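You operate a simulated robot arm through the tools that you are given. There is no shell and no other tool.

The job below is to be done with a simulated robot arm. You get a single attempt, and the scene is never put back.

JOB
Free the yellow latch, lower the lift table to 66 on its scale and put the grey plate on it.
Fine: pump it up a mark or more, not past 82, before you pull the latch out; leave the brake on.

Only the result counts: the job must be done as asked and must still hold three seconds after the hand-in. Knocking over, shifting, dropping, spilling or breaking anything else fails it.

ROBOT AND FRAMES
A 6-joint arm with a two-finger gripper, fixed in place. Base frame: the origin is at the foot of the arm, x ahead of it, y to its left, z up. Units: m, rad, N and s.
With the tool pointing down near the work surface it reaches from about 0.32 to 0.64 m from the base axis. Its first joint turns from -2.897 to 2.897 rad. Payload 3.18 kg.
The TCP is the grasp point between the finger pads, 0.03 m short of the fingertips. In the tool frame z runs along the fingers and y along their closing line. The gripper opens to 0.144 m. The gripper's body begins 0.103 m behind the TCP.
Orientation is told as [roll, pitch, yaw] about the base's x, y, z axes, in that order, counted from this pose: with the fingers straight down and closing along the base's y, the tool's x points along the base's -x, its y along +y and its z along -z.

CONTROLS
- The arm moves only by the tool nudge_tool. Its argument "steps" is a list of rows, each a list of 3 entries, a list of its own where there are three numbers: the shift along the base's x, y, z in units of 40 mm (1.0 is 40 mm), then the turn, a rotation vector about the base's x, y, z in units of 8 degrees (1.0 is 8 degrees), then the finger opening in cm, from 0 to 14.4. In form: [[[tx, ty, tz], [ax, ay, az], hand], ...]. A call has 1 to 20 rows; each row shifts and turns the commanded pose from where the row before left it. A call with a number of a shift or a turn outside -1 to 1 is refused whole. A row lasts 0.2 s, in which the tool goes at most 0.05 m and 0.15 rad; a call with a longer step from one row to the next is refused whole, and so is a gripper value outside its range. A pose out of reach is approached as far as the arm can. The call stops where the force on the tool passes 90 N (or 10 N more than at its start, if that is more) or the arm is blocked; 0.2 s more then pass. The fingers move at their own pace and stop on an object; they squeeze with about 23 N. The grip force told is the motor's: it shows also when the fingers shut on nothing. Time passes only in rows, and 0.2 s behind the last, so rows that do not move let the fingers close. The reply holds the time, the measured pose of the TCP, the force on the tool along the base axes, the opening and the grip force, in the units named above and with some noise, with the torque about the TCP (base axes, N m) and any sound that the robot's microphone picked up, and new pictures: "views" is both (left out), scene, wrist or none.
- Cameras (640 x 400 px; columns grow to the right, rows downward): "scene" is fixed at [0.4005, 0.5001, 1.4122]; the picture's right is [-0.99, -0.15, 0.00], its down [-0.13, 0.82, -0.55] and it looks along [0.08, -0.55, -0.83] (base axes); focal length 319 px, centre (320, 200). "wrist" rides on the gripper at [0.076, 0.016, -0.143] in the tool frame; the picture's right is [-0.21, 0.98, 0.00], its down [-0.84, -0.18, -0.51] and it looks along [-0.50, -0.11, 0.86] (tool axes); focal length 218 px, centre (320, 200). There is no depth. A picture from a camera that has moved, and an enlarged one, comes with that camera's place and axes in the base frame and with its lens.
- enlarge(camera, box): a new picture of the part [left, top, right, bottom] of that camera's present view, enlarged. No time passes.
- finish_job(): hands the job in; it is judged then, once.

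Nothing tells you positions but the pictures and the camera data. Unless the task says otherwise, let go and move clear before handing in.

The tools are called after ">>>" by a JSON object that holds its "api" and its "payload". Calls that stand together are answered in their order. nudge_tool: Moves the arm, as the interface text tells. Its arguments: {"type":"object","properties":{"steps":{"type":"array","items":{"type":"array"}},"views":{"type":"string","enum":["both","scene","wrist","none"]}},"required":["steps"]} The other tools are called the same way: enlarge (camera, box) takes an enlarged picture of a part of a camera's view; finish_job () hands the job in.

At the start:

```text
time: 0.0
tcp_pos: [0.3923, 0.1791, 0.9406]
tool_rot: [0.001, 0.001, 0.001]
wrist_force: [0.1, 0.9, 0.1]
wrist_torque: [0.0, 0.01, 0.01]
opening: 0.1436
gripper_force: 0.1
```

scene: 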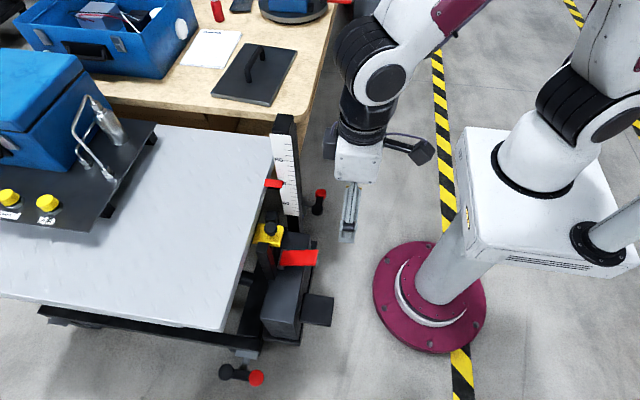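
wrist: 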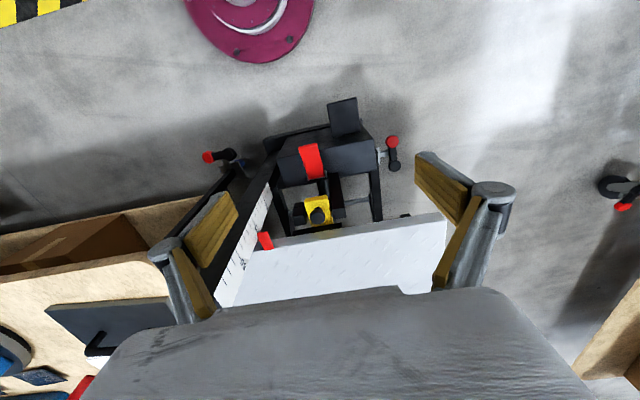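

I see a lift table with a scale, a yellow latch, red pedals and levers, and a grey plate with a handle on the wooden bench. I'll look closer before moving.

>>> {"api": "enlarge", "payload": {"camera": "scene", "box": [220, 100, 360, 190]}}

>>> {"api": "enlarge", "payload": {"camera": "scene", "box": [210, 170, 370, 270]}}

>>> {"api": "enlarge", "payload": {"camera": "scene", "box": [200, 260, 360, 390]}}

>>> {"api": "enlarge", "payload": {"camera": "wrist", "box": [180, 90, 440, 260]}}

>>> {"api": "enlarge", "payload": {"camera": "scene", "box": [170, 0, 340, 110]}}

```text
4.44 times, centred on (290, 145) of scene
camera zoom: at [0.4005, 0.5001, 1.4122], right [-0.99, -0.15, 0.0], down [-0.13, 0.82, -0.55], along [0.08, -0.55, -0.83], focal length 1417 px, centre (453, 444)
```

zoom: 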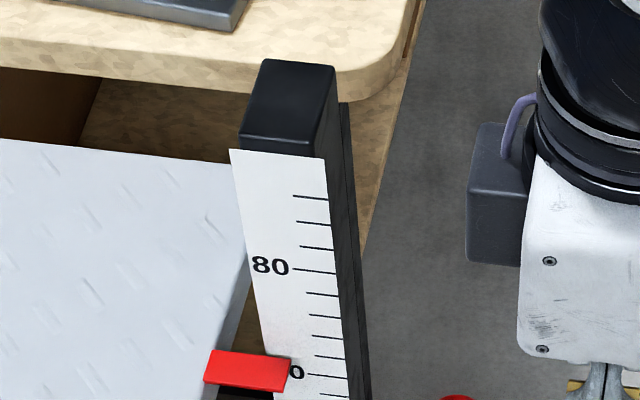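

```text
4.00 times, centred on (290, 220) of scene
camera zoom: at [0.4005, 0.5001, 1.4122], right [-0.99, -0.15, 0.0], down [-0.13, 0.82, -0.55], along [0.08, -0.55, -0.83], focal length 1275 px, centre (440, 120)
```

zoom: 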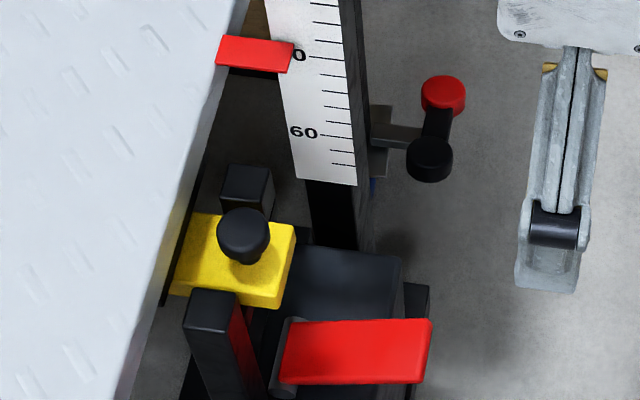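

```text
3.08 times, centred on (280, 325) of scene
camera zoom: at [0.4005, 0.5001, 1.4122], right [-0.99, -0.15, 0.0], down [-0.13, 0.82, -0.55], along [0.08, -0.55, -0.83], focal length 981 px, centre (443, -185)
```

zoom: 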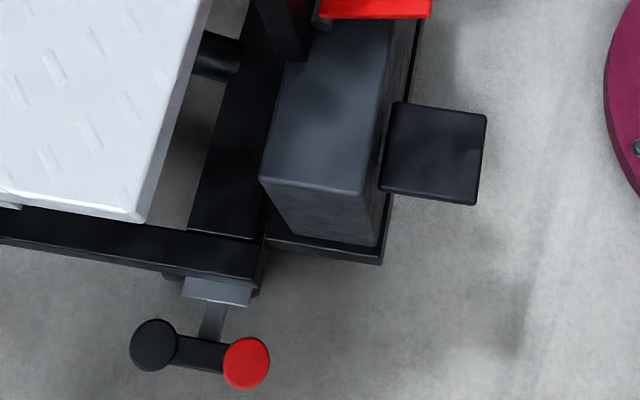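

```text
2.35 times, centred on (310, 175) of wrist
camera zoom: at [0.3167, 0.1945, 1.0821], right [0.21, 0.98, 0.0], down [0.84, -0.18, 0.51], along [0.5, -0.11, -0.86], focal length 514 px, centre (344, 259)
```

zoom: 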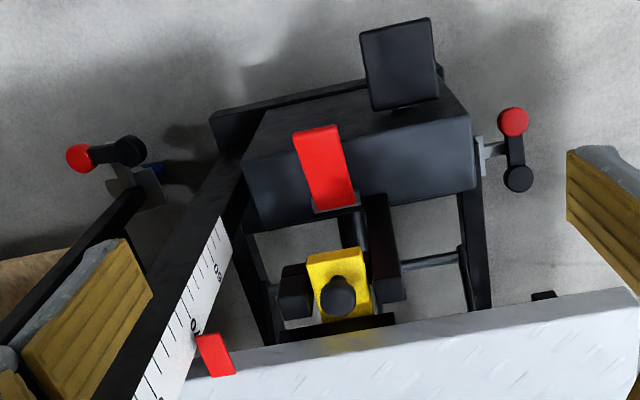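

```text
3.64 times, centred on (255, 55) of scene
camera zoom: at [0.4005, 0.5001, 1.4122], right [-0.99, -0.15, 0.0], down [-0.13, 0.82, -0.55], along [0.08, -0.55, -0.83], focal length 1159 px, centre (556, 727)
```

zoom: 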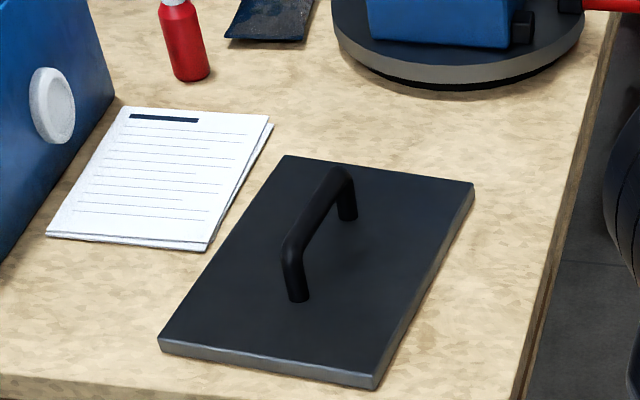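

The lift table's scale appears to read about 70 (2 per mark, roughly 2 cm per mark). I place the latch knob near (0.586, 0.129, 0.687), the red pedal near (0.52, 0.13, 0.51) and the black pedal near (0.45, 0.24, 0.39). I'll lower the hand in free space for a closer look.

>>> {"api": "nudge_tool", "payload": {"steps": [[[0, 0, -1], [0, 0, 0], 14.4], [[0, 0, -1], [0, 0, 0], 14.4], [[0, 0, -1], [0, 0, 0], 14.4], [[0, 0, 0], [0, 0, 0], 14.4]]}}

```text
time: 1.0
tcp_pos: [0.3925, 0.1765, 0.8163]
tool_rot: [0.002, -0.001, -0.001]
wrist_force: [0.5, -0.3, 0.4]
wrist_torque: [0.02, -0.01, 0.01]
opening: 0.1437
gripper_force: 0.1
camera wrist: at [0.3169, 0.1928, 0.9593], right [0.21, 0.98, 0.0], down [0.84, -0.18, 0.51], along [0.5, -0.11, -0.86], focal length 218 px, centre (320, 200)
```

scene: 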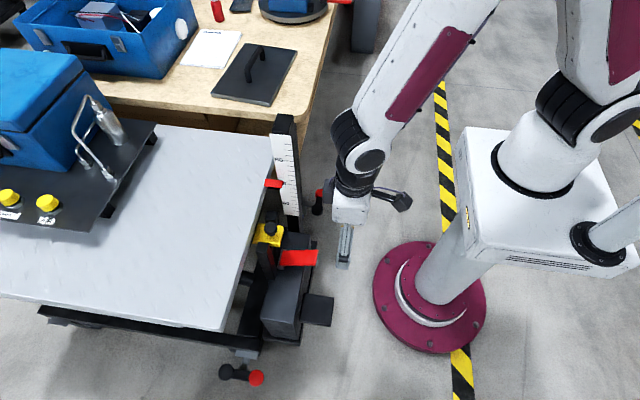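
wrist: 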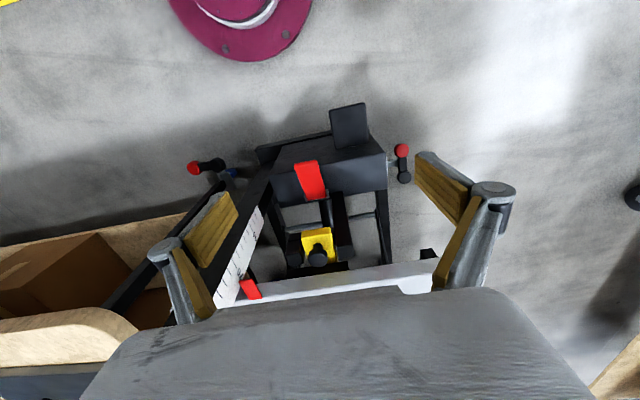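

The latch is a yellow block with a knob between two black posts. I'll tilt the hand to look at it from the side.

>>> {"api": "nudge_tool", "payload": {"steps": [[[0, 0, 0], [0, -1, 0], 14.4], [[0, 0, 0], [0, -1, 0], 14.4], [[0, 0, 0], [0, -1, 0], 14.4], [[0, 0, 0], [0, -1, 0], 14.4], [[0, 0, 0], [0, 0, 0], 14.4]]}}

>>> {"api": "enlarge", "payload": {"camera": "wrist", "box": [200, 120, 460, 282]}}

```text
time: 2.2
tcp_pos: [0.3904, 0.1601, 0.8164]
tool_rot: [-0.07, -0.369, -0.005]
wrist_force: [0.0, 0.1, 0.5]
wrist_torque: [-0.03, 0.02, 0.02]
opening: 0.144
gripper_force: 0.1
out of reach, approached as far as the arm can: row 3, 4
camera wrist: at [0.269, 0.186, 0.9202], right [0.22, 0.97, 0.01], down [0.6, -0.15, 0.79], along [0.77, -0.17, -0.62], focal length 218 px, centre (320, 200)
```

scene: 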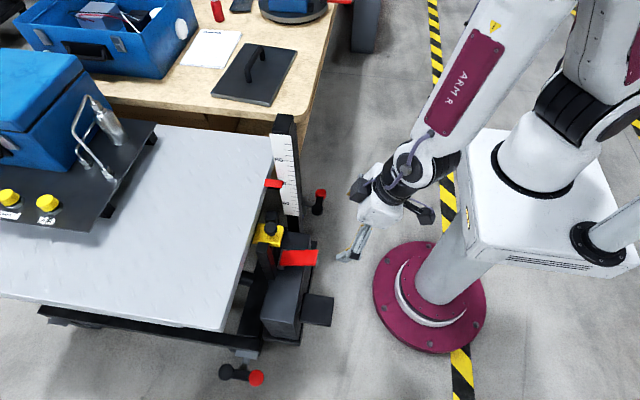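
wrist: 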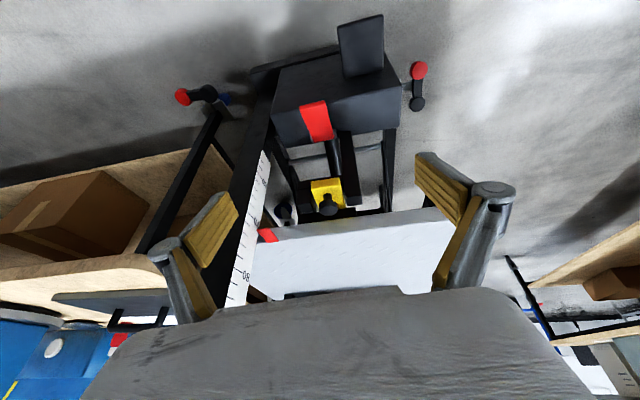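

```text
2.46 times, centred on (330, 201) of wrist
camera zoom: at [0.269, 0.186, 0.9202], right [0.22, 0.97, 0.01], down [0.6, -0.15, 0.79], along [0.77, -0.17, -0.62], focal length 537 px, centre (295, 198)
```

zoom: 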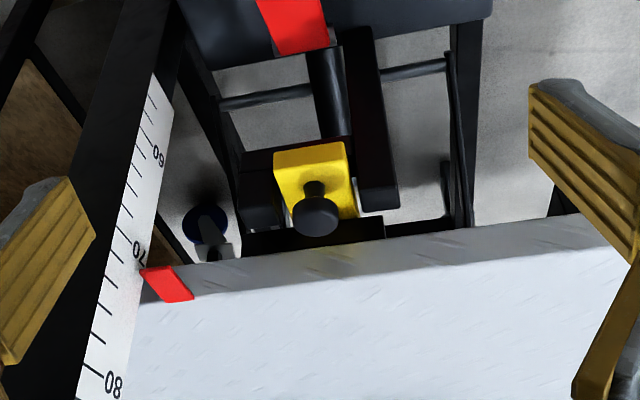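

I'll zoom in on the latch in both views to tell which way it slides.

>>> {"api": "enlarge", "payload": {"camera": "scene", "box": [240, 200, 304, 240]}}

>>> {"api": "enlarge", "payload": {"camera": "scene", "box": [240, 225, 320, 275]}}

>>> {"api": "enlarge", "payload": {"camera": "wrist", "box": [270, 160, 390, 235]}}

>>> {"api": "enlarge", "payload": {"camera": "wrist", "box": [240, 0, 432, 120]}}

```text
10.00 times, centred on (272, 220) of scene
camera zoom: at [0.4005, 0.5001, 1.4122], right [-0.99, -0.15, 0.0], down [-0.13, 0.82, -0.55], along [0.08, -0.55, -0.83], focal length 3187 px, centre (800, 0)
```

zoom: 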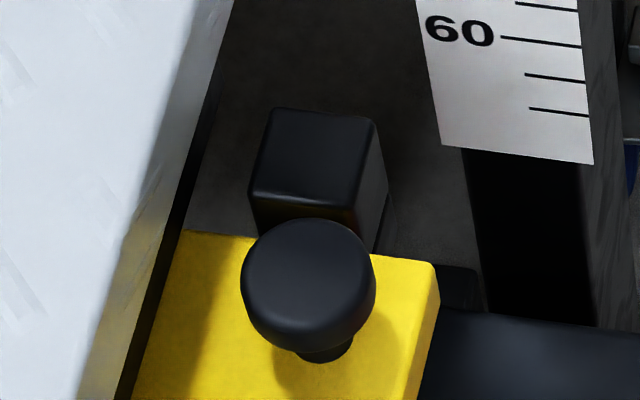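

```text
8.00 times, centred on (280, 250) of scene
camera zoom: at [0.4005, 0.5001, 1.4122], right [-0.99, -0.15, 0.0], down [-0.13, 0.82, -0.55], along [0.08, -0.55, -0.83], focal length 2550 px, centre (640, -200)
```

zoom: 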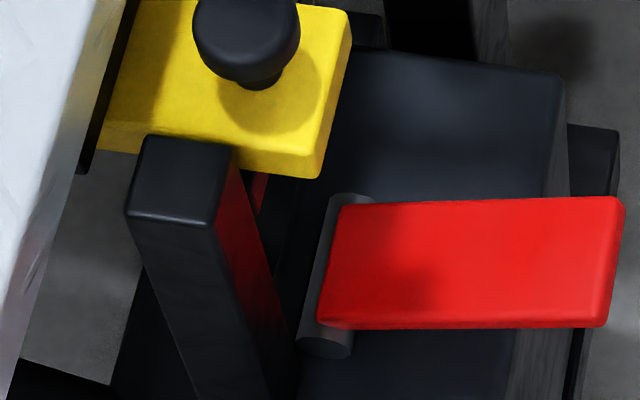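

```text
5.33 times, centred on (330, 198) of wrist
camera zoom: at [0.269, 0.186, 0.9202], right [0.22, 0.97, 0.01], down [0.6, -0.15, 0.79], along [0.77, -0.17, -0.62], focal length 1164 px, centre (267, 213)
```

zoom: 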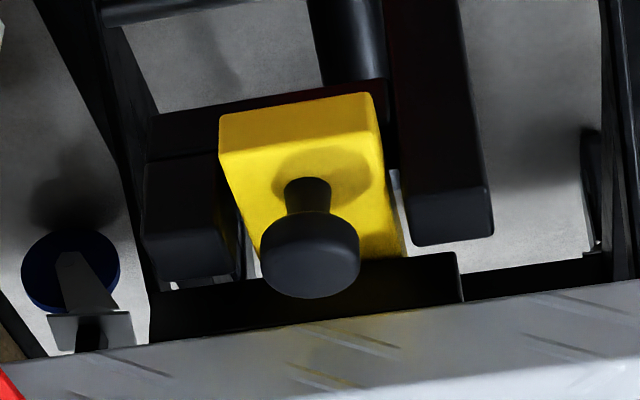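

```text
3.33 times, centred on (336, 60) of wrist
camera zoom: at [0.269, 0.186, 0.9202], right [0.22, 0.97, 0.01], down [0.6, -0.15, 0.79], along [0.77, -0.17, -0.62], focal length 728 px, centre (267, 667)
```

zoom: 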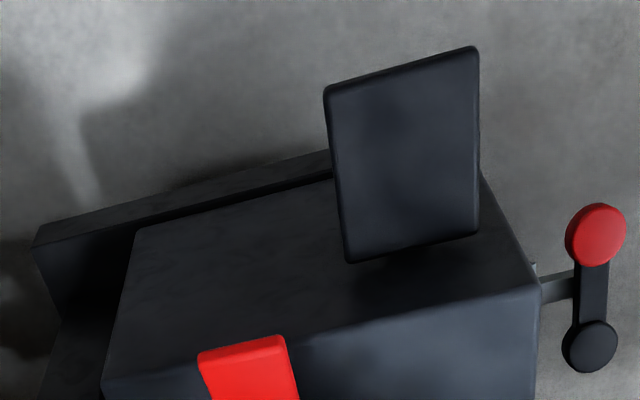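

The yellow block sits between two black posts, with its far end under the table's rail and its knob standing up, so it should pull out toward the robot (−x). The black pad sticking out of the pump box looks like the pump pedal. I'll level the tool, close the fingers and move above the black pedal.

>>> {"api": "nudge_tool", "payload": {"steps": [[[0, 0, 0], [0, 1, 0], 0], [[0, 0, 0], [0, 1, 0], 0], [[0, 0, 0], [0, 0, 0], 0]], "views": "none"}}

```text
time: 3.0
tcp_pos: [0.3929, 0.1508, 0.8168]
tool_rot: [-0.104, -0.219, 0.0]
wrist_force: [0.1, 0.4, 0.4]
wrist_torque: [-0.04, 0.0, 0.03]
opening: 0.0001
gripper_force: 22.9
out of reach, approached as far as the arm can: row 1, 2
```

The tool is partly back to level. I'll keep turning it back.

>>> {"api": "nudge_tool", "payload": {"steps": [[[0, 0, 0], [0, 1, 0], 0], [[0, 0, 0], [0, 1, 0], 0], [[0, 0, 0], [0, 0, 0], 0]], "views": "none"}}

```text
time: 3.8
tcp_pos: [0.3927, 0.1518, 0.8162]
tool_rot: [-0.102, 0.06, 0.0]
wrist_force: [0.0, -0.4, -0.2]
wrist_torque: [-0.05, 0.02, -0.02]
opening: 0.0001
gripper_force: 23.4
```

The tool is nearly level again. I'll straighten it, move over the black pedal at about (0.43, 0.24) and descend partway.

>>> {"api": "nudge_tool", "payload": {"steps": [[[0.45, 0.75, -0.5], [0.73, -0.43, 0], 0], [[0.48, 0.75, -0.5], [0, 0, 0], 0], [[0, 0.7, -0.8], [0, 0, 0], 0], [[0, 0, -1], [0, 0, 0], 0], [[0, 0, -1], [0, 0, 0], 0], [[0, 0, -1], [0, 0, 0], 0], [[0, 0, -1], [0, 0, 0], 0], [[0, 0, 0], [0, 0, 0], 0]]}}

```text
time: 5.6
tcp_pos: [0.4299, 0.2387, 0.5848]
tool_rot: [-0.002, -0.001, 0.005]
wrist_force: [-0.3, 0.6, 0.3]
wrist_torque: [-0.02, 0.0, -0.01]
opening: 0.0003
gripper_force: 23.5
camera wrist: at [0.3541, 0.2548, 0.7271], right [0.21, 0.98, 0.0], down [0.84, -0.18, 0.51], along [0.5, -0.11, -0.86], focal length 218 px, centre (320, 200)
```

scene: 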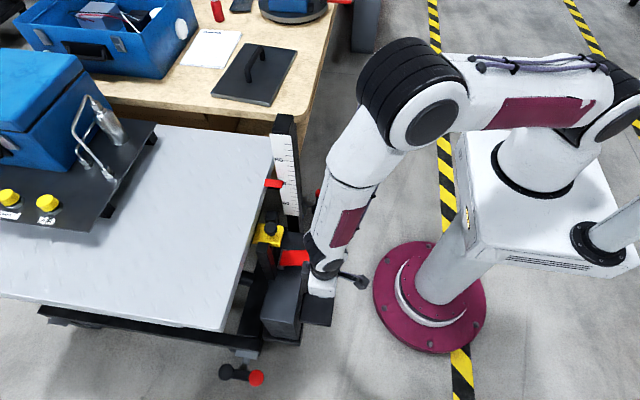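
wrist: 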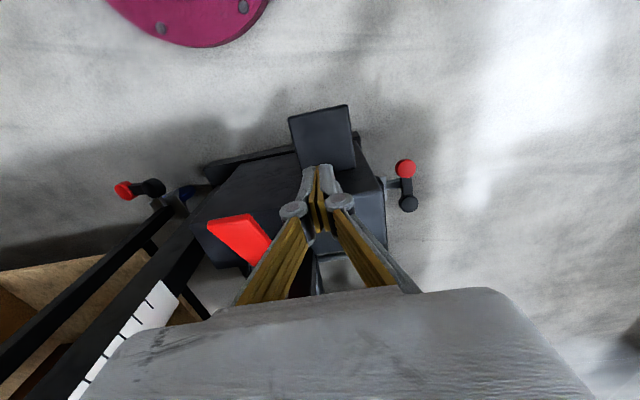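

The fingertips are above the pedal with about 0.16 m to go. I'll descend gently to make contact.

>>> {"api": "nudge_tool", "payload": {"steps": [[[0, 0, -0.9], [0, 0, 0], 0], [[0, 0, -0.9], [0, 0, 0], 0], [[0, 0, -0.7], [0, 0, 0], 0], [[0, 0, 0], [0, 0, 0], 0]], "views": "none"}}

>>> {"api": "nudge_tool", "payload": {"steps": [[[0, 0, -0.25], [0, 0, 0], 0], [[0, 0, -0.25], [0, 0, 0], 0]], "views": "both"}}

```text
time: 6.6
tcp_pos: [0.43, 0.2411, 0.4851]
tool_rot: [-0.002, 0.0, 0.004]
wrist_force: [-0.3, 0.7, -0.4]
wrist_torque: [0.03, 0.01, 0.01]
opening: 0.0002
gripper_force: 22.8
```

```text
time: 7.2
tcp_pos: [0.4303, 0.2409, 0.4664]
tool_rot: [-0.001, -0.003, 0.004]
wrist_force: [0.5, 0.3, -0.5]
wrist_torque: [0.01, -0.03, -0.01]
opening: 0.0
gripper_force: 22.8
camera wrist: at [0.3542, 0.2569, 0.6086], right [0.21, 0.98, 0.0], down [0.84, -0.18, 0.51], along [0.5, -0.11, -0.86], focal length 218 px, centre (320, 200)
```

scene: 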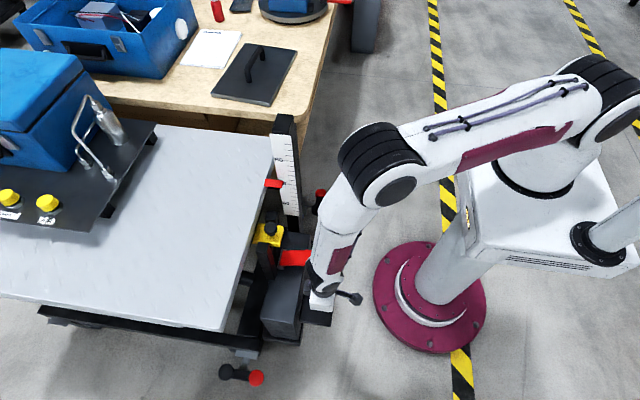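
wrist: 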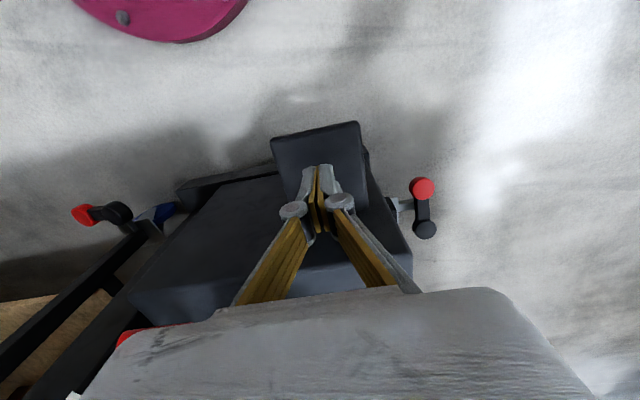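

No contact yet. I'll keep going down in small steps.

>>> {"api": "nudge_tool", "payload": {"steps": [[[0, 0, -0.25], [0, 0, 0], 0], [[0, 0, -0.25], [0, 0, 0], 0], [[0, 0, -0.25], [0, 0, 0], 0]], "views": "none"}}

>>> {"api": "nudge_tool", "payload": {"steps": [[[0, 0, -0.25], [0, 0, 0], 0], [[0, 0, -0.25], [0, 0, 0], 0]], "views": "both"}}

```text
time: 8.0
tcp_pos: [0.4297, 0.2397, 0.4356]
tool_rot: [0.0, -0.001, 0.003]
wrist_force: [-0.3, 0.9, -0.1]
wrist_torque: [0.0, -0.01, 0.01]
opening: 0.0
gripper_force: 23.0
```

```text
time: 8.6
tcp_pos: [0.4305, 0.2401, 0.4173]
tool_rot: [0.0, -0.002, 0.003]
wrist_force: [3.9, -4.2, 7.7]
wrist_torque: [-0.11, -0.09, 0.01]
opening: 0.006
gripper_force: 30.6
camera wrist: at [0.3538, 0.2565, 0.5587], right [0.21, 0.98, 0.0], down [0.84, -0.18, 0.51], along [0.5, -0.11, -0.86], focal length 218 px, centre (320, 200)
```

scene: 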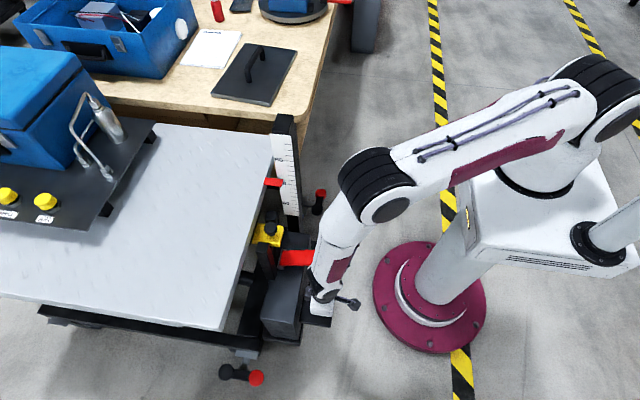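
wrist: 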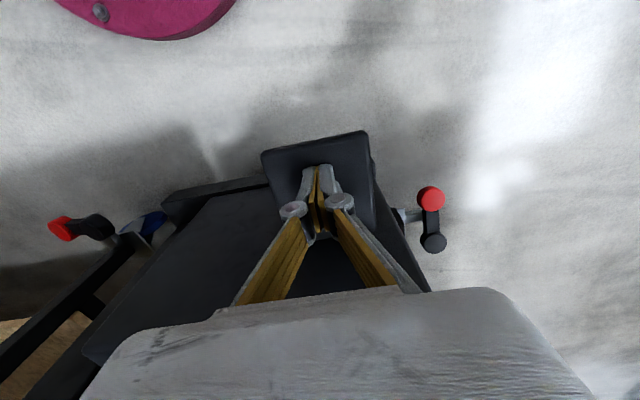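

The fingertips touched the pedal at a tip height of about 0.39. I'll press on slowly and watch the scale.

>>> {"api": "nudge_tool", "payload": {"steps": [[[0, 0, -0.25], [0, 0, 0], 0], [[0, 0, -0.25], [0, 0, 0], 0], [[0, 0, -0.25], [0, 0, 0], 0]], "views": "scene"}}

>>> {"api": "enlarge", "payload": {"camera": "scene", "box": [240, 130, 336, 190]}}

```text
time: 9.4
tcp_pos: [0.4292, 0.2407, 0.3854]
tool_rot: [-0.001, -0.001, 0.003]
wrist_force: [7.9, -6.2, 11.7]
wrist_torque: [-0.17, -0.17, -0.03]
opening: 0.006
gripper_force: 30.9
```

scene: 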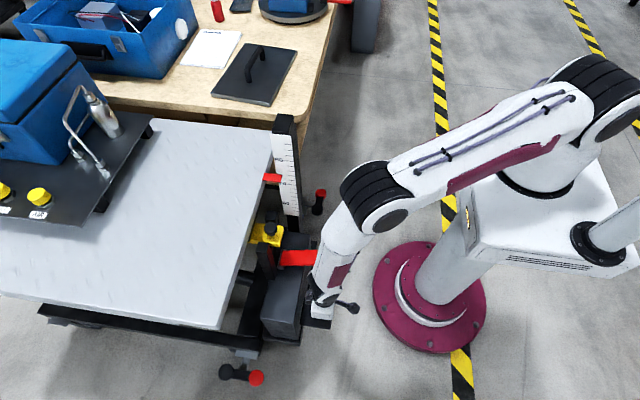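

```text
6.67 times, centred on (288, 160) of scene
camera zoom: at [0.4005, 0.5001, 1.4122], right [-0.99, -0.15, 0.0], down [-0.13, 0.82, -0.55], along [0.08, -0.55, -0.83], focal length 2125 px, centre (533, 467)
```

zoom: 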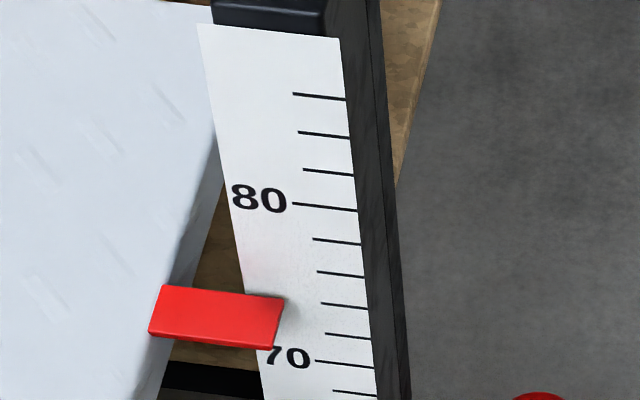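

Pressing raises the table steadily; the pointer is now near 74. I'll press a little more and then release to see whether it holds.

>>> {"api": "nudge_tool", "payload": {"steps": [[[0, 0, -0.25], [0, 0, 0], 0], [[0, 0, 0], [0, 0, 0], 0]], "views": "scene"}}

>>> {"api": "enlarge", "payload": {"camera": "scene", "box": [240, 130, 336, 190]}}

```text
time: 10.0
tcp_pos: [0.428, 0.2408, 0.3752]
tool_rot: [-0.001, -0.002, 0.003]
wrist_force: [0.6, 4.4, 12.7]
wrist_torque: [0.12, 0.01, -0.02]
opening: 0.0061
gripper_force: 30.5
```

scene: 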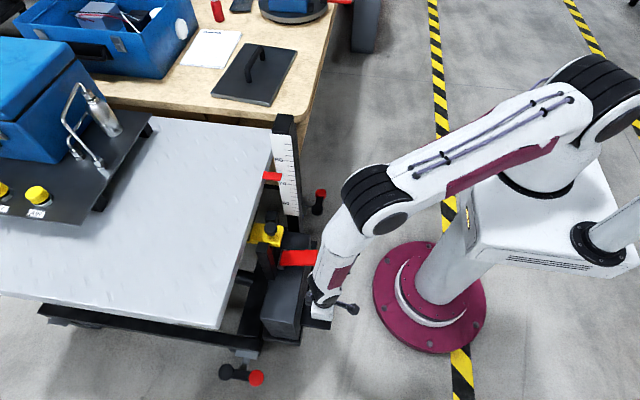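

```text
6.67 times, centred on (288, 160) of scene
camera zoom: at [0.4005, 0.5001, 1.4122], right [-0.99, -0.15, 0.0], down [-0.13, 0.82, -0.55], along [0.08, -0.55, -0.83], focal length 2125 px, centre (533, 467)
```

zoom: 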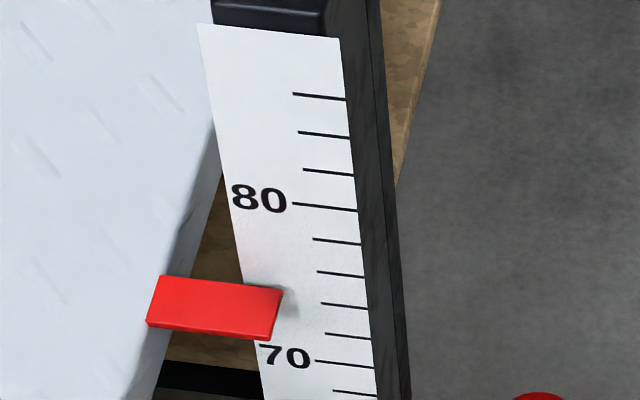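

The pointer's top edge has gone from about 71.3 to about 74.6, more than one mark. I'll release and check that it holds.

>>> {"api": "nudge_tool", "payload": {"steps": [[[0, 0, 0.5], [0, 0, 0], 0], [[0, 0, 0.8], [0, 0, 0], 0], [[0, 0, 0.8], [0, 0, 0], 0], [[0, 0, 0.8], [0, 0, 0], 0]], "views": "scene"}}

>>> {"api": "enlarge", "payload": {"camera": "scene", "box": [240, 130, 336, 190]}}

>>> {"api": "enlarge", "payload": {"camera": "scene", "box": [220, 200, 348, 280]}}

```text
time: 11.0
tcp_pos: [0.4293, 0.2403, 0.4903]
tool_rot: [-0.002, 0.0, 0.004]
wrist_force: [0.1, -0.1, 0.4]
wrist_torque: [0.0, -0.01, 0.03]
opening: 0.0001
gripper_force: 30.9
```

scene: 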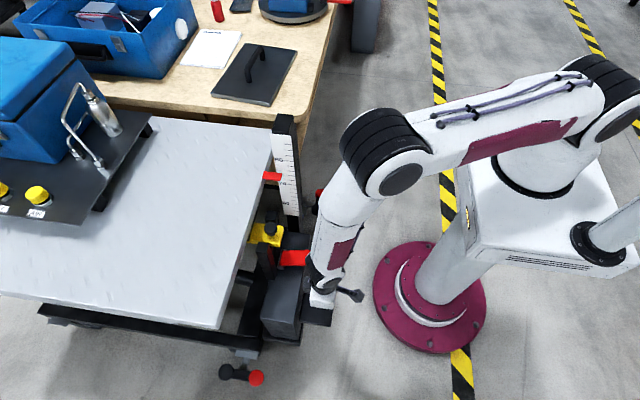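

```text
6.67 times, centred on (288, 160) of scene
camera zoom: at [0.4005, 0.5001, 1.4122], right [-0.99, -0.15, 0.0], down [-0.13, 0.82, -0.55], along [0.08, -0.55, -0.83], focal length 2125 px, centre (533, 467)
```

zoom: 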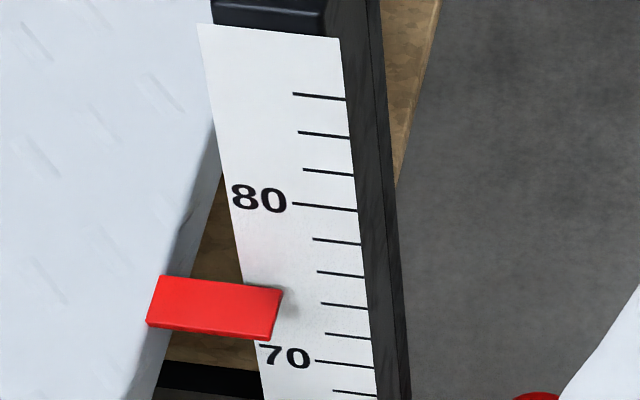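

```text
5.00 times, centred on (284, 240) of scene
camera zoom: at [0.4005, 0.5001, 1.4122], right [-0.99, -0.15, 0.0], down [-0.13, 0.82, -0.55], along [0.08, -0.55, -0.83], focal length 1594 px, centre (500, 0)
```

zoom: 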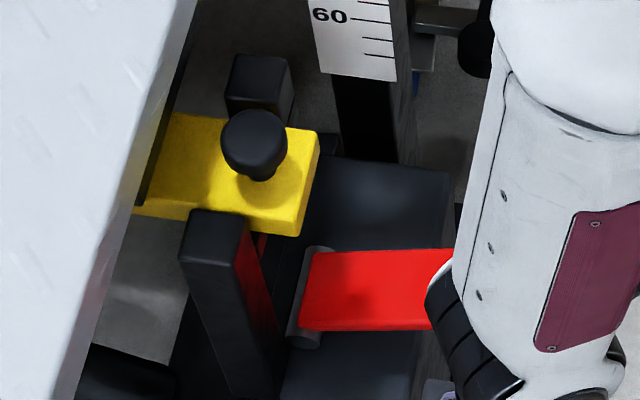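

The table holds at about +3.3 units, and the latch block (top about z 0.653, knob near (0.586, 0.130, 0.687)) looks unloaded. I'll go up and over the knob with a narrow opening so the fingers stay clear of the posts.

>>> {"api": "nudge_tool", "payload": {"steps": [[[0, 0, 1], [0, 0, 0], 5], [[0, 0, 1], [0, 0, 0], 5], [[0, 0, 1], [0, 0, 0], 5], [[0, 0, 1], [0, 0, 0], 5], [[0, 0, 1], [0, 0, 0], 5], [[0, 0, 1], [0, 0, 0], 5], [[0, 0, 1], [0, 0, 0], 5], [[0, 0, 1], [0, 0, 0], 5], [[0.98, -0.683, 0], [0, 0, 0], 5], [[0.98, -0.683, 0], [0, 0, 0], 5], [[0.98, -0.683, 0], [0, 0, 0], 5], [[0.98, -0.683, 0], [0, 0, 0], 5], [[0, 0, 0], [0, 0, 0], 5]]}}

```text
time: 13.8
tcp_pos: [0.585, 0.1274, 0.8106]
tool_rot: [-0.001, 0.0, 0.002]
wrist_force: [0.4, 0.4, 0.2]
wrist_torque: [0.0, 0.03, 0.0]
opening: 0.0497
gripper_force: 0.2
camera wrist: at [0.5084, 0.144, 0.9535], right [0.21, 0.98, 0.0], down [0.84, -0.18, 0.51], along [0.5, -0.11, -0.86], focal length 218 px, centre (320, 200)
```

scene: 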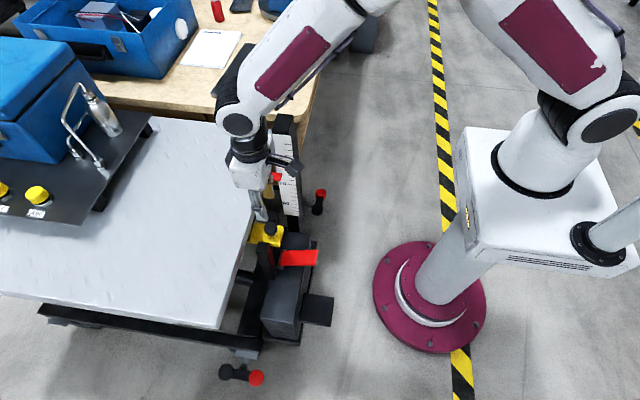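
wrist: 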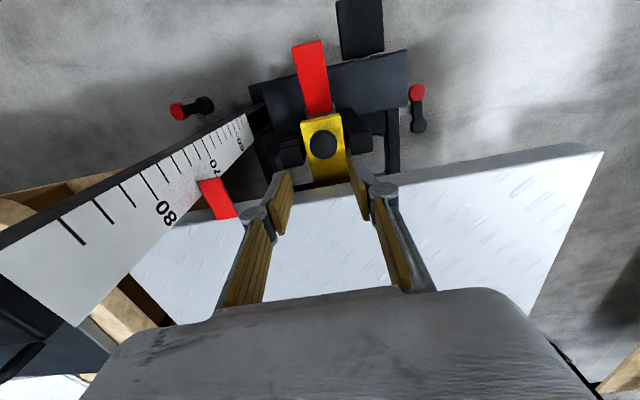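

The knob sits at about (0.585, 0.131), and the fingers clear the table edge at x≈0.611. I'll descend around the knob.

>>> {"api": "nudge_tool", "payload": {"steps": [[[0, 0.08, -0.8], [0, 0, 0], 5], [[0, 0, -0.8], [0, 0, 0], 5], [[0, 0, -0.5], [0, 0, 0], 5], [[0, 0, -0.25], [0, 0, 0], 5], [[0, 0, 0], [0, 0, 0], 5]]}}

>>> {"api": "enlarge", "payload": {"camera": "wrist", "box": [220, 60, 428, 190]}}

>>> {"api": "enlarge", "payload": {"camera": "scene", "box": [220, 180, 348, 260]}}

```text
time: 15.0
tcp_pos: [0.5856, 0.1345, 0.7165]
tool_rot: [-0.004, 0.0, 0.003]
wrist_force: [0.8, -0.3, 0.4]
wrist_torque: [0.0, 0.01, 0.01]
opening: 0.0499
gripper_force: 0.0
camera wrist: at [0.5087, 0.1507, 0.8586], right [0.21, 0.98, 0.0], down [0.84, -0.18, 0.51], along [0.5, -0.11, -0.86], focal length 218 px, centre (320, 200)
```

scene: 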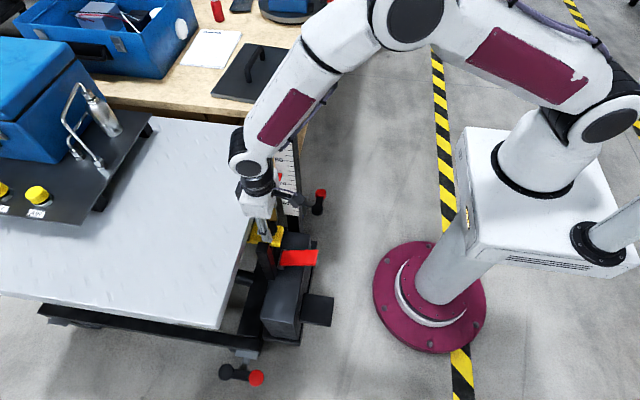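
wrist: 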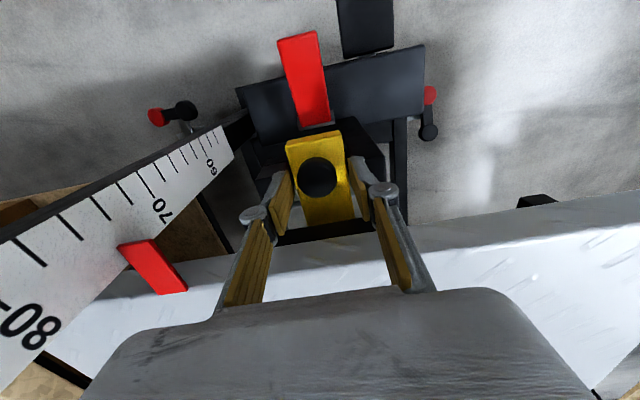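

```text
3.08 times, centred on (324, 125) of wrist
camera zoom: at [0.5087, 0.1507, 0.8586], right [0.21, 0.98, 0.0], down [0.84, -0.18, 0.51], along [0.5, -0.11, -0.86], focal length 672 px, centre (308, 431)
```

zoom: 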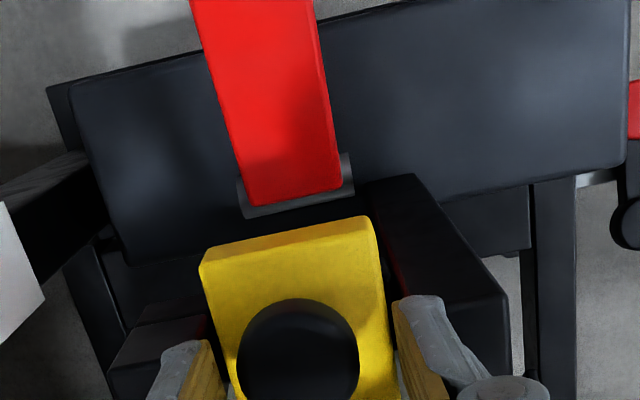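

```text
5.00 times, centred on (284, 220) of scene
camera zoom: at [0.4005, 0.5001, 1.4122], right [-0.99, -0.15, 0.0], down [-0.13, 0.82, -0.55], along [0.08, -0.55, -0.83], focal length 1594 px, centre (500, 100)
```

zoom: 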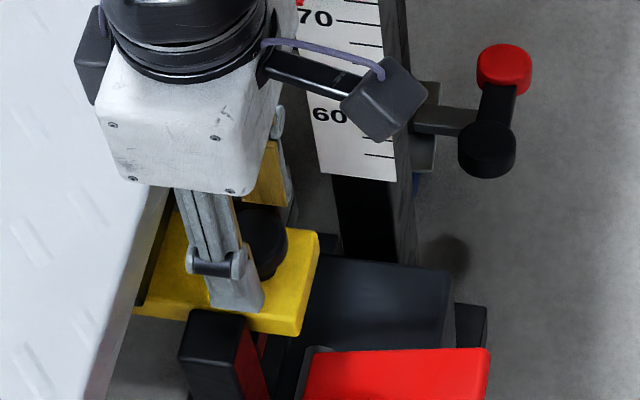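

The knob is between the fingers, about 3 mm off centre. I'll centre on it, lower a touch and grip.

>>> {"api": "nudge_tool", "payload": {"steps": [[[0, -0.08, 0], [0, 0, 0], 4.6], [[0, 0, -0.2], [0, 0, 0], 4.6], [[0, 0, -0.05], [0, 0, 0], 4.6], [[0, 0, 0], [0, 0, 0], 0], [[0, 0, 0], [0, 0, 0], 0]]}}

```text
time: 16.2
tcp_pos: [0.5844, 0.1319, 0.7064]
tool_rot: [-0.002, -0.001, 0.003]
wrist_force: [-1.5, 5.3, 2.0]
wrist_torque: [0.1, 0.15, 0.02]
opening: 0.0327
gripper_force: 44.6
camera wrist: at [0.5092, 0.148, 0.8489], right [0.21, 0.98, 0.0], down [0.84, -0.18, 0.51], along [0.5, -0.11, -0.86], focal length 218 px, centre (320, 200)
```

scene: 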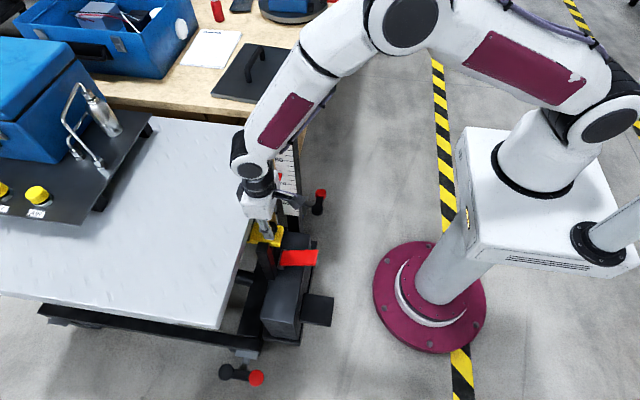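
wrist: 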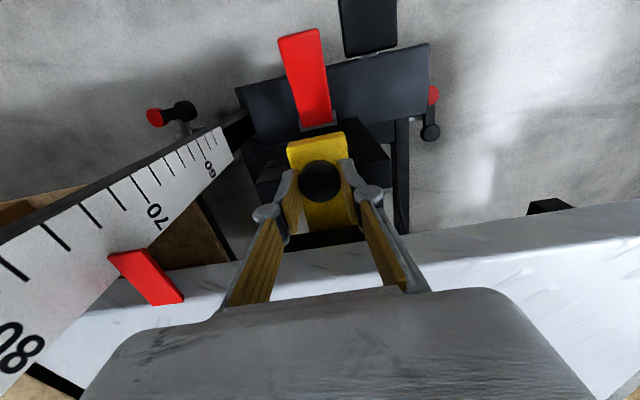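

The knob is gripped with an opening of 33 mm. I'll pull it gently toward the robot along −x.

>>> {"api": "nudge_tool", "payload": {"steps": [[[-0.25, 0, 0], [0, 0, 0], 0], [[-0.25, 0, 0], [0, 0, 0], 0], [[0, 0, 0], [0, 0, 0], 0]]}}

>>> {"api": "enlarge", "payload": {"camera": "wrist", "box": [220, 100, 428, 230]}}

```text
time: 17.0
tcp_pos: [0.565, 0.1317, 0.7061]
tool_rot: [-0.002, 0.003, 0.004]
wrist_force: [1.7, 19.8, -24.1]
wrist_torque: [0.44, -0.89, 0.07]
opening: 0.0328
gripper_force: 45.4
camera wrist: at [0.4893, 0.1479, 0.8491], right [0.2, 0.98, 0.0], down [0.84, -0.18, 0.51], along [0.5, -0.11, -0.86], focal length 218 px, centre (320, 200)
```

scene: 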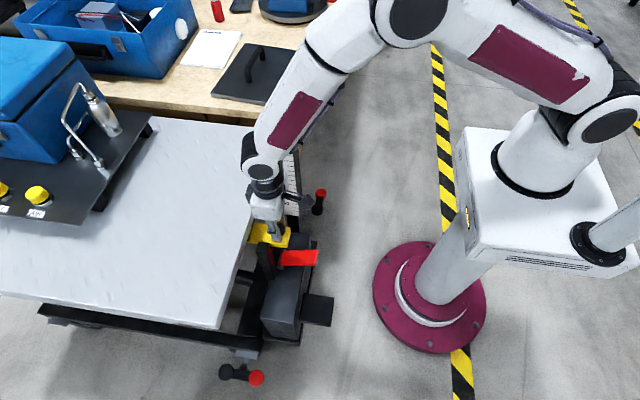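
wrist: 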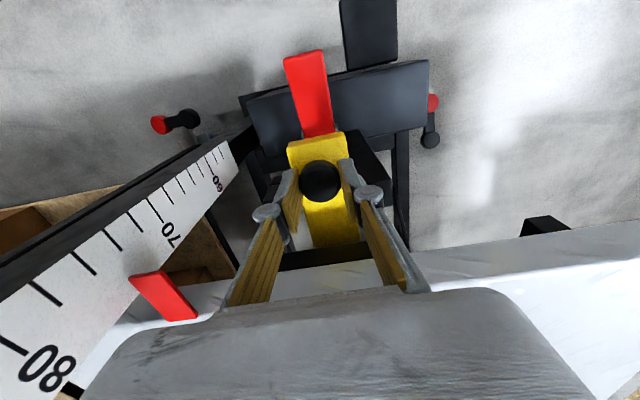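

```text
3.08 times, centred on (324, 165) of wrist
camera zoom: at [0.4893, 0.1479, 0.8491], right [0.2, 0.98, 0.0], down [0.84, -0.18, 0.51], along [0.5, -0.11, -0.86], focal length 672 px, centre (308, 308)
```

zoom: 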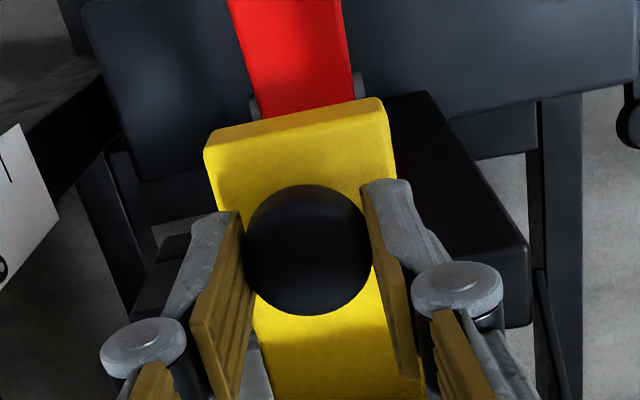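

The latch slides freely, but there is some side load (Fy +20 N, Fz −24 N). I'll keep pulling with small corrections to relieve it.

>>> {"api": "nudge_tool", "payload": {"steps": [[[0, 0.04, -0.04], [0, 0, 0], 0], [[-0.25, 0, 0], [0, 0, 0], 0], [[0, 0, 0], [0, 0, 0], 0]], "views": "wrist"}}

```text
time: 17.8
tcp_pos: [0.5559, 0.1315, 0.7076]
tool_rot: [-0.002, -0.005, 0.004]
wrist_force: [-0.1, 10.4, 19.9]
wrist_torque: [0.29, 0.52, -0.03]
opening: 0.0332
gripper_force: 45.3
camera wrist: at [0.4796, 0.1479, 0.8487], right [0.21, 0.98, 0.0], down [0.84, -0.18, 0.51], along [0.5, -0.11, -0.86], focal length 218 px, centre (320, 200)
```

wrist: 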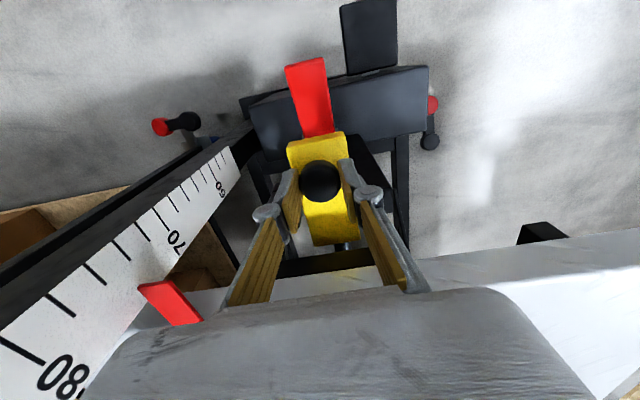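

The back end of the block now shows, so it is coming out from under the rail. I'll keep pulling in small steps.

>>> {"api": "nudge_tool", "payload": {"steps": [[[-0.25, 0, 0.02], [0, 0, 0], 0], [[-0.25, 0, 0], [0, 0, 0], 0], [[0, 0, 0], [0, 0, 0], 0]], "views": "both"}}

>>> {"api": "enlarge", "payload": {"camera": "wrist", "box": [220, 120, 428, 270]}}

>>> {"api": "enlarge", "payload": {"camera": "scene", "box": [220, 180, 348, 280]}}

```text
time: 18.6
tcp_pos: [0.5378, 0.1323, 0.7061]
tool_rot: [-0.003, -0.003, 0.004]
wrist_force: [1.4, 5.2, 29.4]
wrist_torque: [0.15, -0.57, 0.03]
opening: 0.033
gripper_force: 44.8
camera wrist: at [0.4599, 0.148, 0.8487], right [0.21, 0.98, 0.0], down [0.84, -0.18, 0.51], along [0.5, -0.11, -0.86], focal length 218 px, centre (320, 200)
```

scene: 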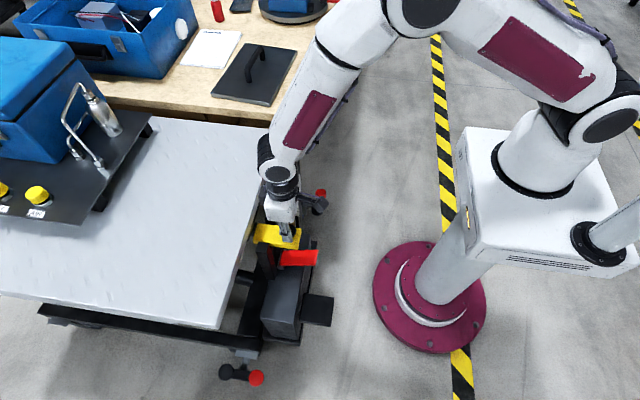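
wrist: 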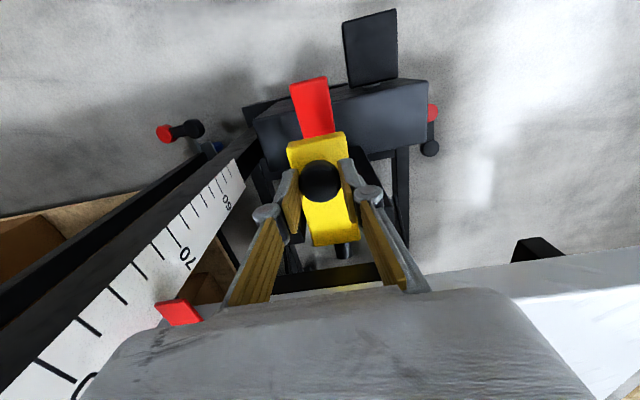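

```text
2.67 times, centred on (324, 195) of wrist
camera zoom: at [0.4599, 0.148, 0.8487], right [0.21, 0.98, 0.0], down [0.84, -0.18, 0.51], along [0.5, -0.11, -0.86], focal length 582 px, centre (309, 213)
```

zoom: 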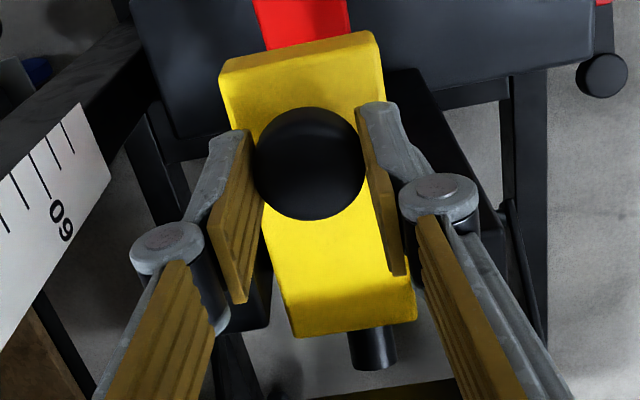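

```text
4.00 times, centred on (284, 230) of scene
camera zoom: at [0.4005, 0.5001, 1.4122], right [-0.99, -0.15, 0.0], down [-0.13, 0.82, -0.55], along [0.08, -0.55, -0.83], focal length 1275 px, centre (464, 80)
```

zoom: 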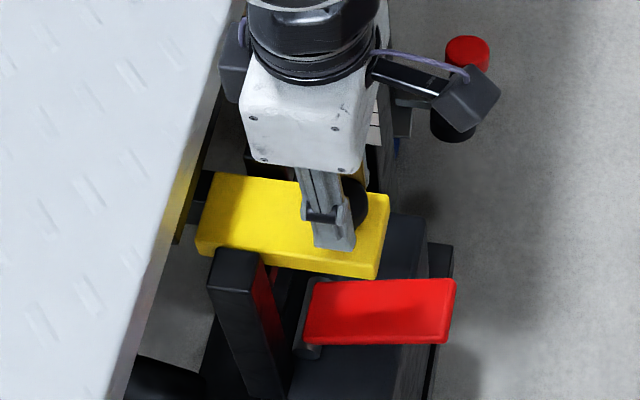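

The block is nearly out and its back end is visible. I'll continue in small steps until I feel a stop or it is clearly free.

>>> {"api": "nudge_tool", "payload": {"steps": [[[0, 0, 0.03], [0, 0, 0], 0], [[-0.25, 0, 0], [0, 0, 0], 0], [[0, 0, 0], [0, 0, 0], 0]], "views": "none"}}

>>> {"api": "nudge_tool", "payload": {"steps": [[[-0.25, 0, 0], [0, 0, 0], 0], [[0, 0, 0], [0, 0, 0], 0]], "views": "both"}}

>>> {"api": "enlarge", "payload": {"camera": "wrist", "box": [220, 120, 428, 270]}}

>>> {"api": "enlarge", "payload": {"camera": "scene", "box": [220, 180, 348, 280]}}

```text
time: 19.4
tcp_pos: [0.5255, 0.1315, 0.707]
tool_rot: [-0.003, 0.002, 0.004]
wrist_force: [1.5, -1.9, 7.2]
wrist_torque: [-0.06, -0.2, 0.0]
opening: 0.0328
gripper_force: 45.2
```

```text
time: 20.0
tcp_pos: [0.521, 0.1328, 0.708]
tool_rot: [-0.001, -0.011, 0.004]
wrist_force: [36.5, -16.3, -14.6]
wrist_torque: [-0.4, -0.94, 0.06]
opening: 0.0331
gripper_force: 45.1
camera wrist: at [0.4437, 0.1478, 0.8497], right [0.21, 0.98, 0.0], down [0.84, -0.18, 0.52], along [0.51, -0.1, -0.86], focal length 218 px, centre (320, 200)
```

scene: 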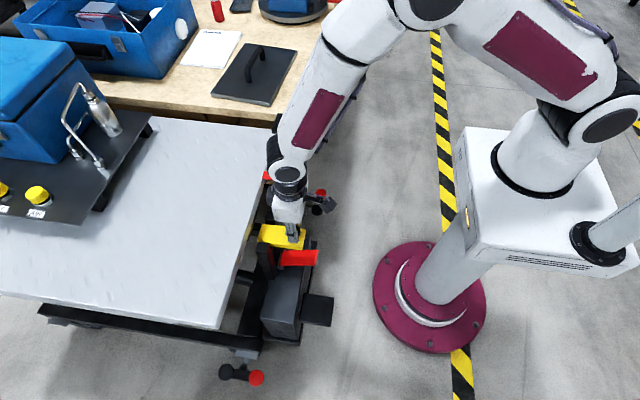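
wrist: 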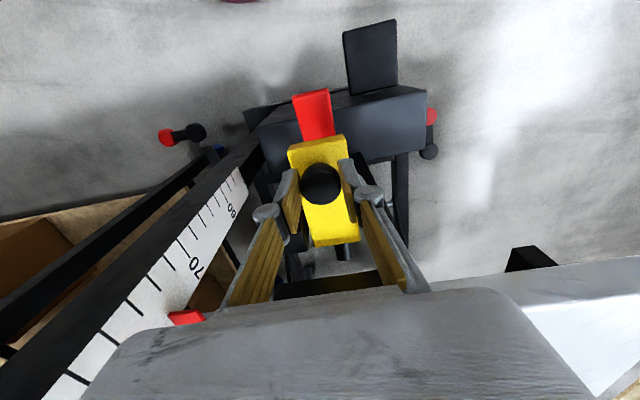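

```text
2.67 times, centred on (324, 195) of wrist
camera zoom: at [0.4437, 0.1478, 0.8497], right [0.21, 0.98, 0.0], down [0.84, -0.18, 0.52], along [0.51, -0.1, -0.86], focal length 582 px, centre (309, 213)
```

zoom: 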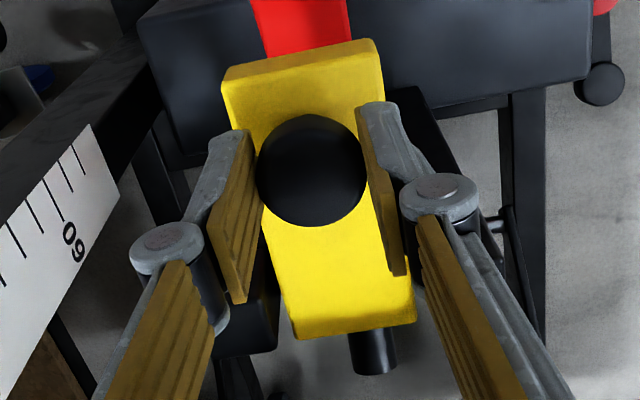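

```text
4.00 times, centred on (284, 230) of scene
camera zoom: at [0.4005, 0.5001, 1.4122], right [-0.99, -0.15, 0.0], down [-0.13, 0.82, -0.55], along [0.08, -0.55, -0.83], focal length 1275 px, centre (464, 80)
```

zoom: 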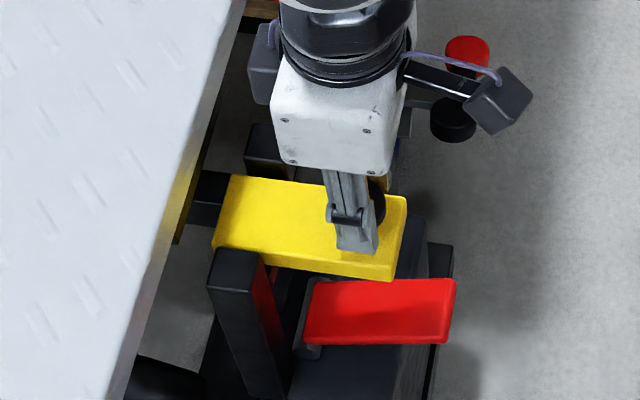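

The latch has hit its stop after about 65 mm of travel (Fx jumped to 36 N), so it is out. I'll relax the pull, let go and rise clear.

>>> {"api": "nudge_tool", "payload": {"steps": [[[0.08, 0, 0], [0, 0, 0], 0], [[0, 0, 0], [0, 0, 0], 5], [[0, 0, 0], [0, 0, 0], 5], [[0, 0, 0.5], [0, 0, 0], 5], [[0, 0, 1], [0, 0, 0], 5], [[0, 0, 1], [0, 0, 0], 5]]}}

>>> {"api": "enlarge", "payload": {"camera": "scene", "box": [220, 180, 348, 280]}}

```text
time: 21.4
tcp_pos: [0.5169, 0.1318, 0.8099]
tool_rot: [-0.001, 0.0, 0.003]
wrist_force: [1.2, 0.1, -0.6]
wrist_torque: [0.0, 0.05, 0.02]
opening: 0.05
gripper_force: 0.0
camera wrist: at [0.4408, 0.1482, 0.9521], right [0.21, 0.98, 0.0], down [0.84, -0.18, 0.51], along [0.5, -0.11, -0.86], focal length 218 px, centre (320, 200)
```

scene: 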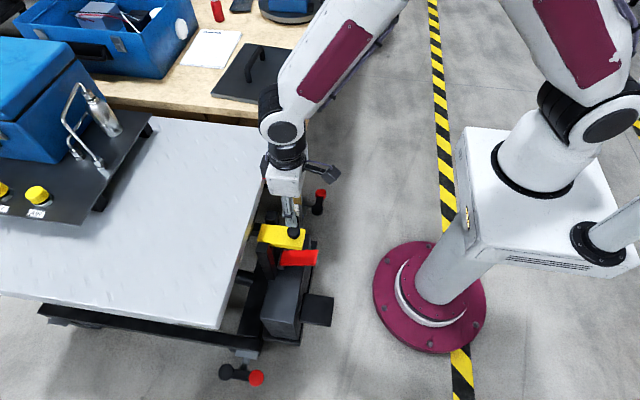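
wrist: 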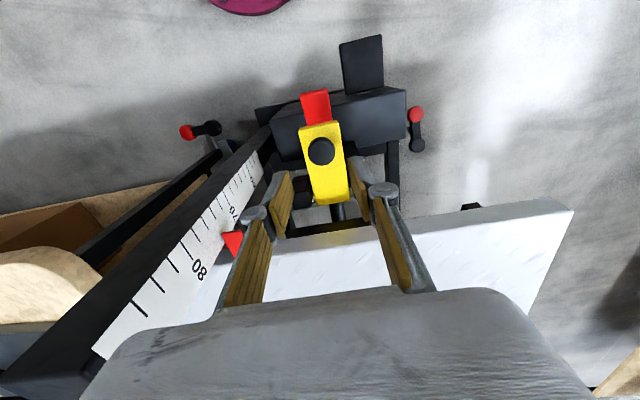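

```text
4.00 times, centred on (284, 230) of scene
camera zoom: at [0.4005, 0.5001, 1.4122], right [-0.99, -0.15, 0.0], down [-0.13, 0.82, -0.55], along [0.08, -0.55, -0.83], focal length 1275 px, centre (464, 80)
```

zoom: 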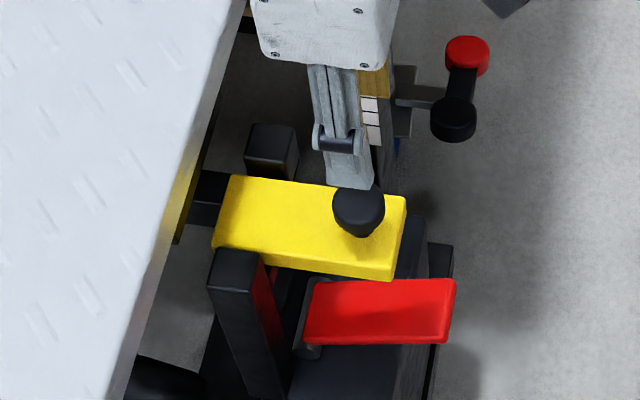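

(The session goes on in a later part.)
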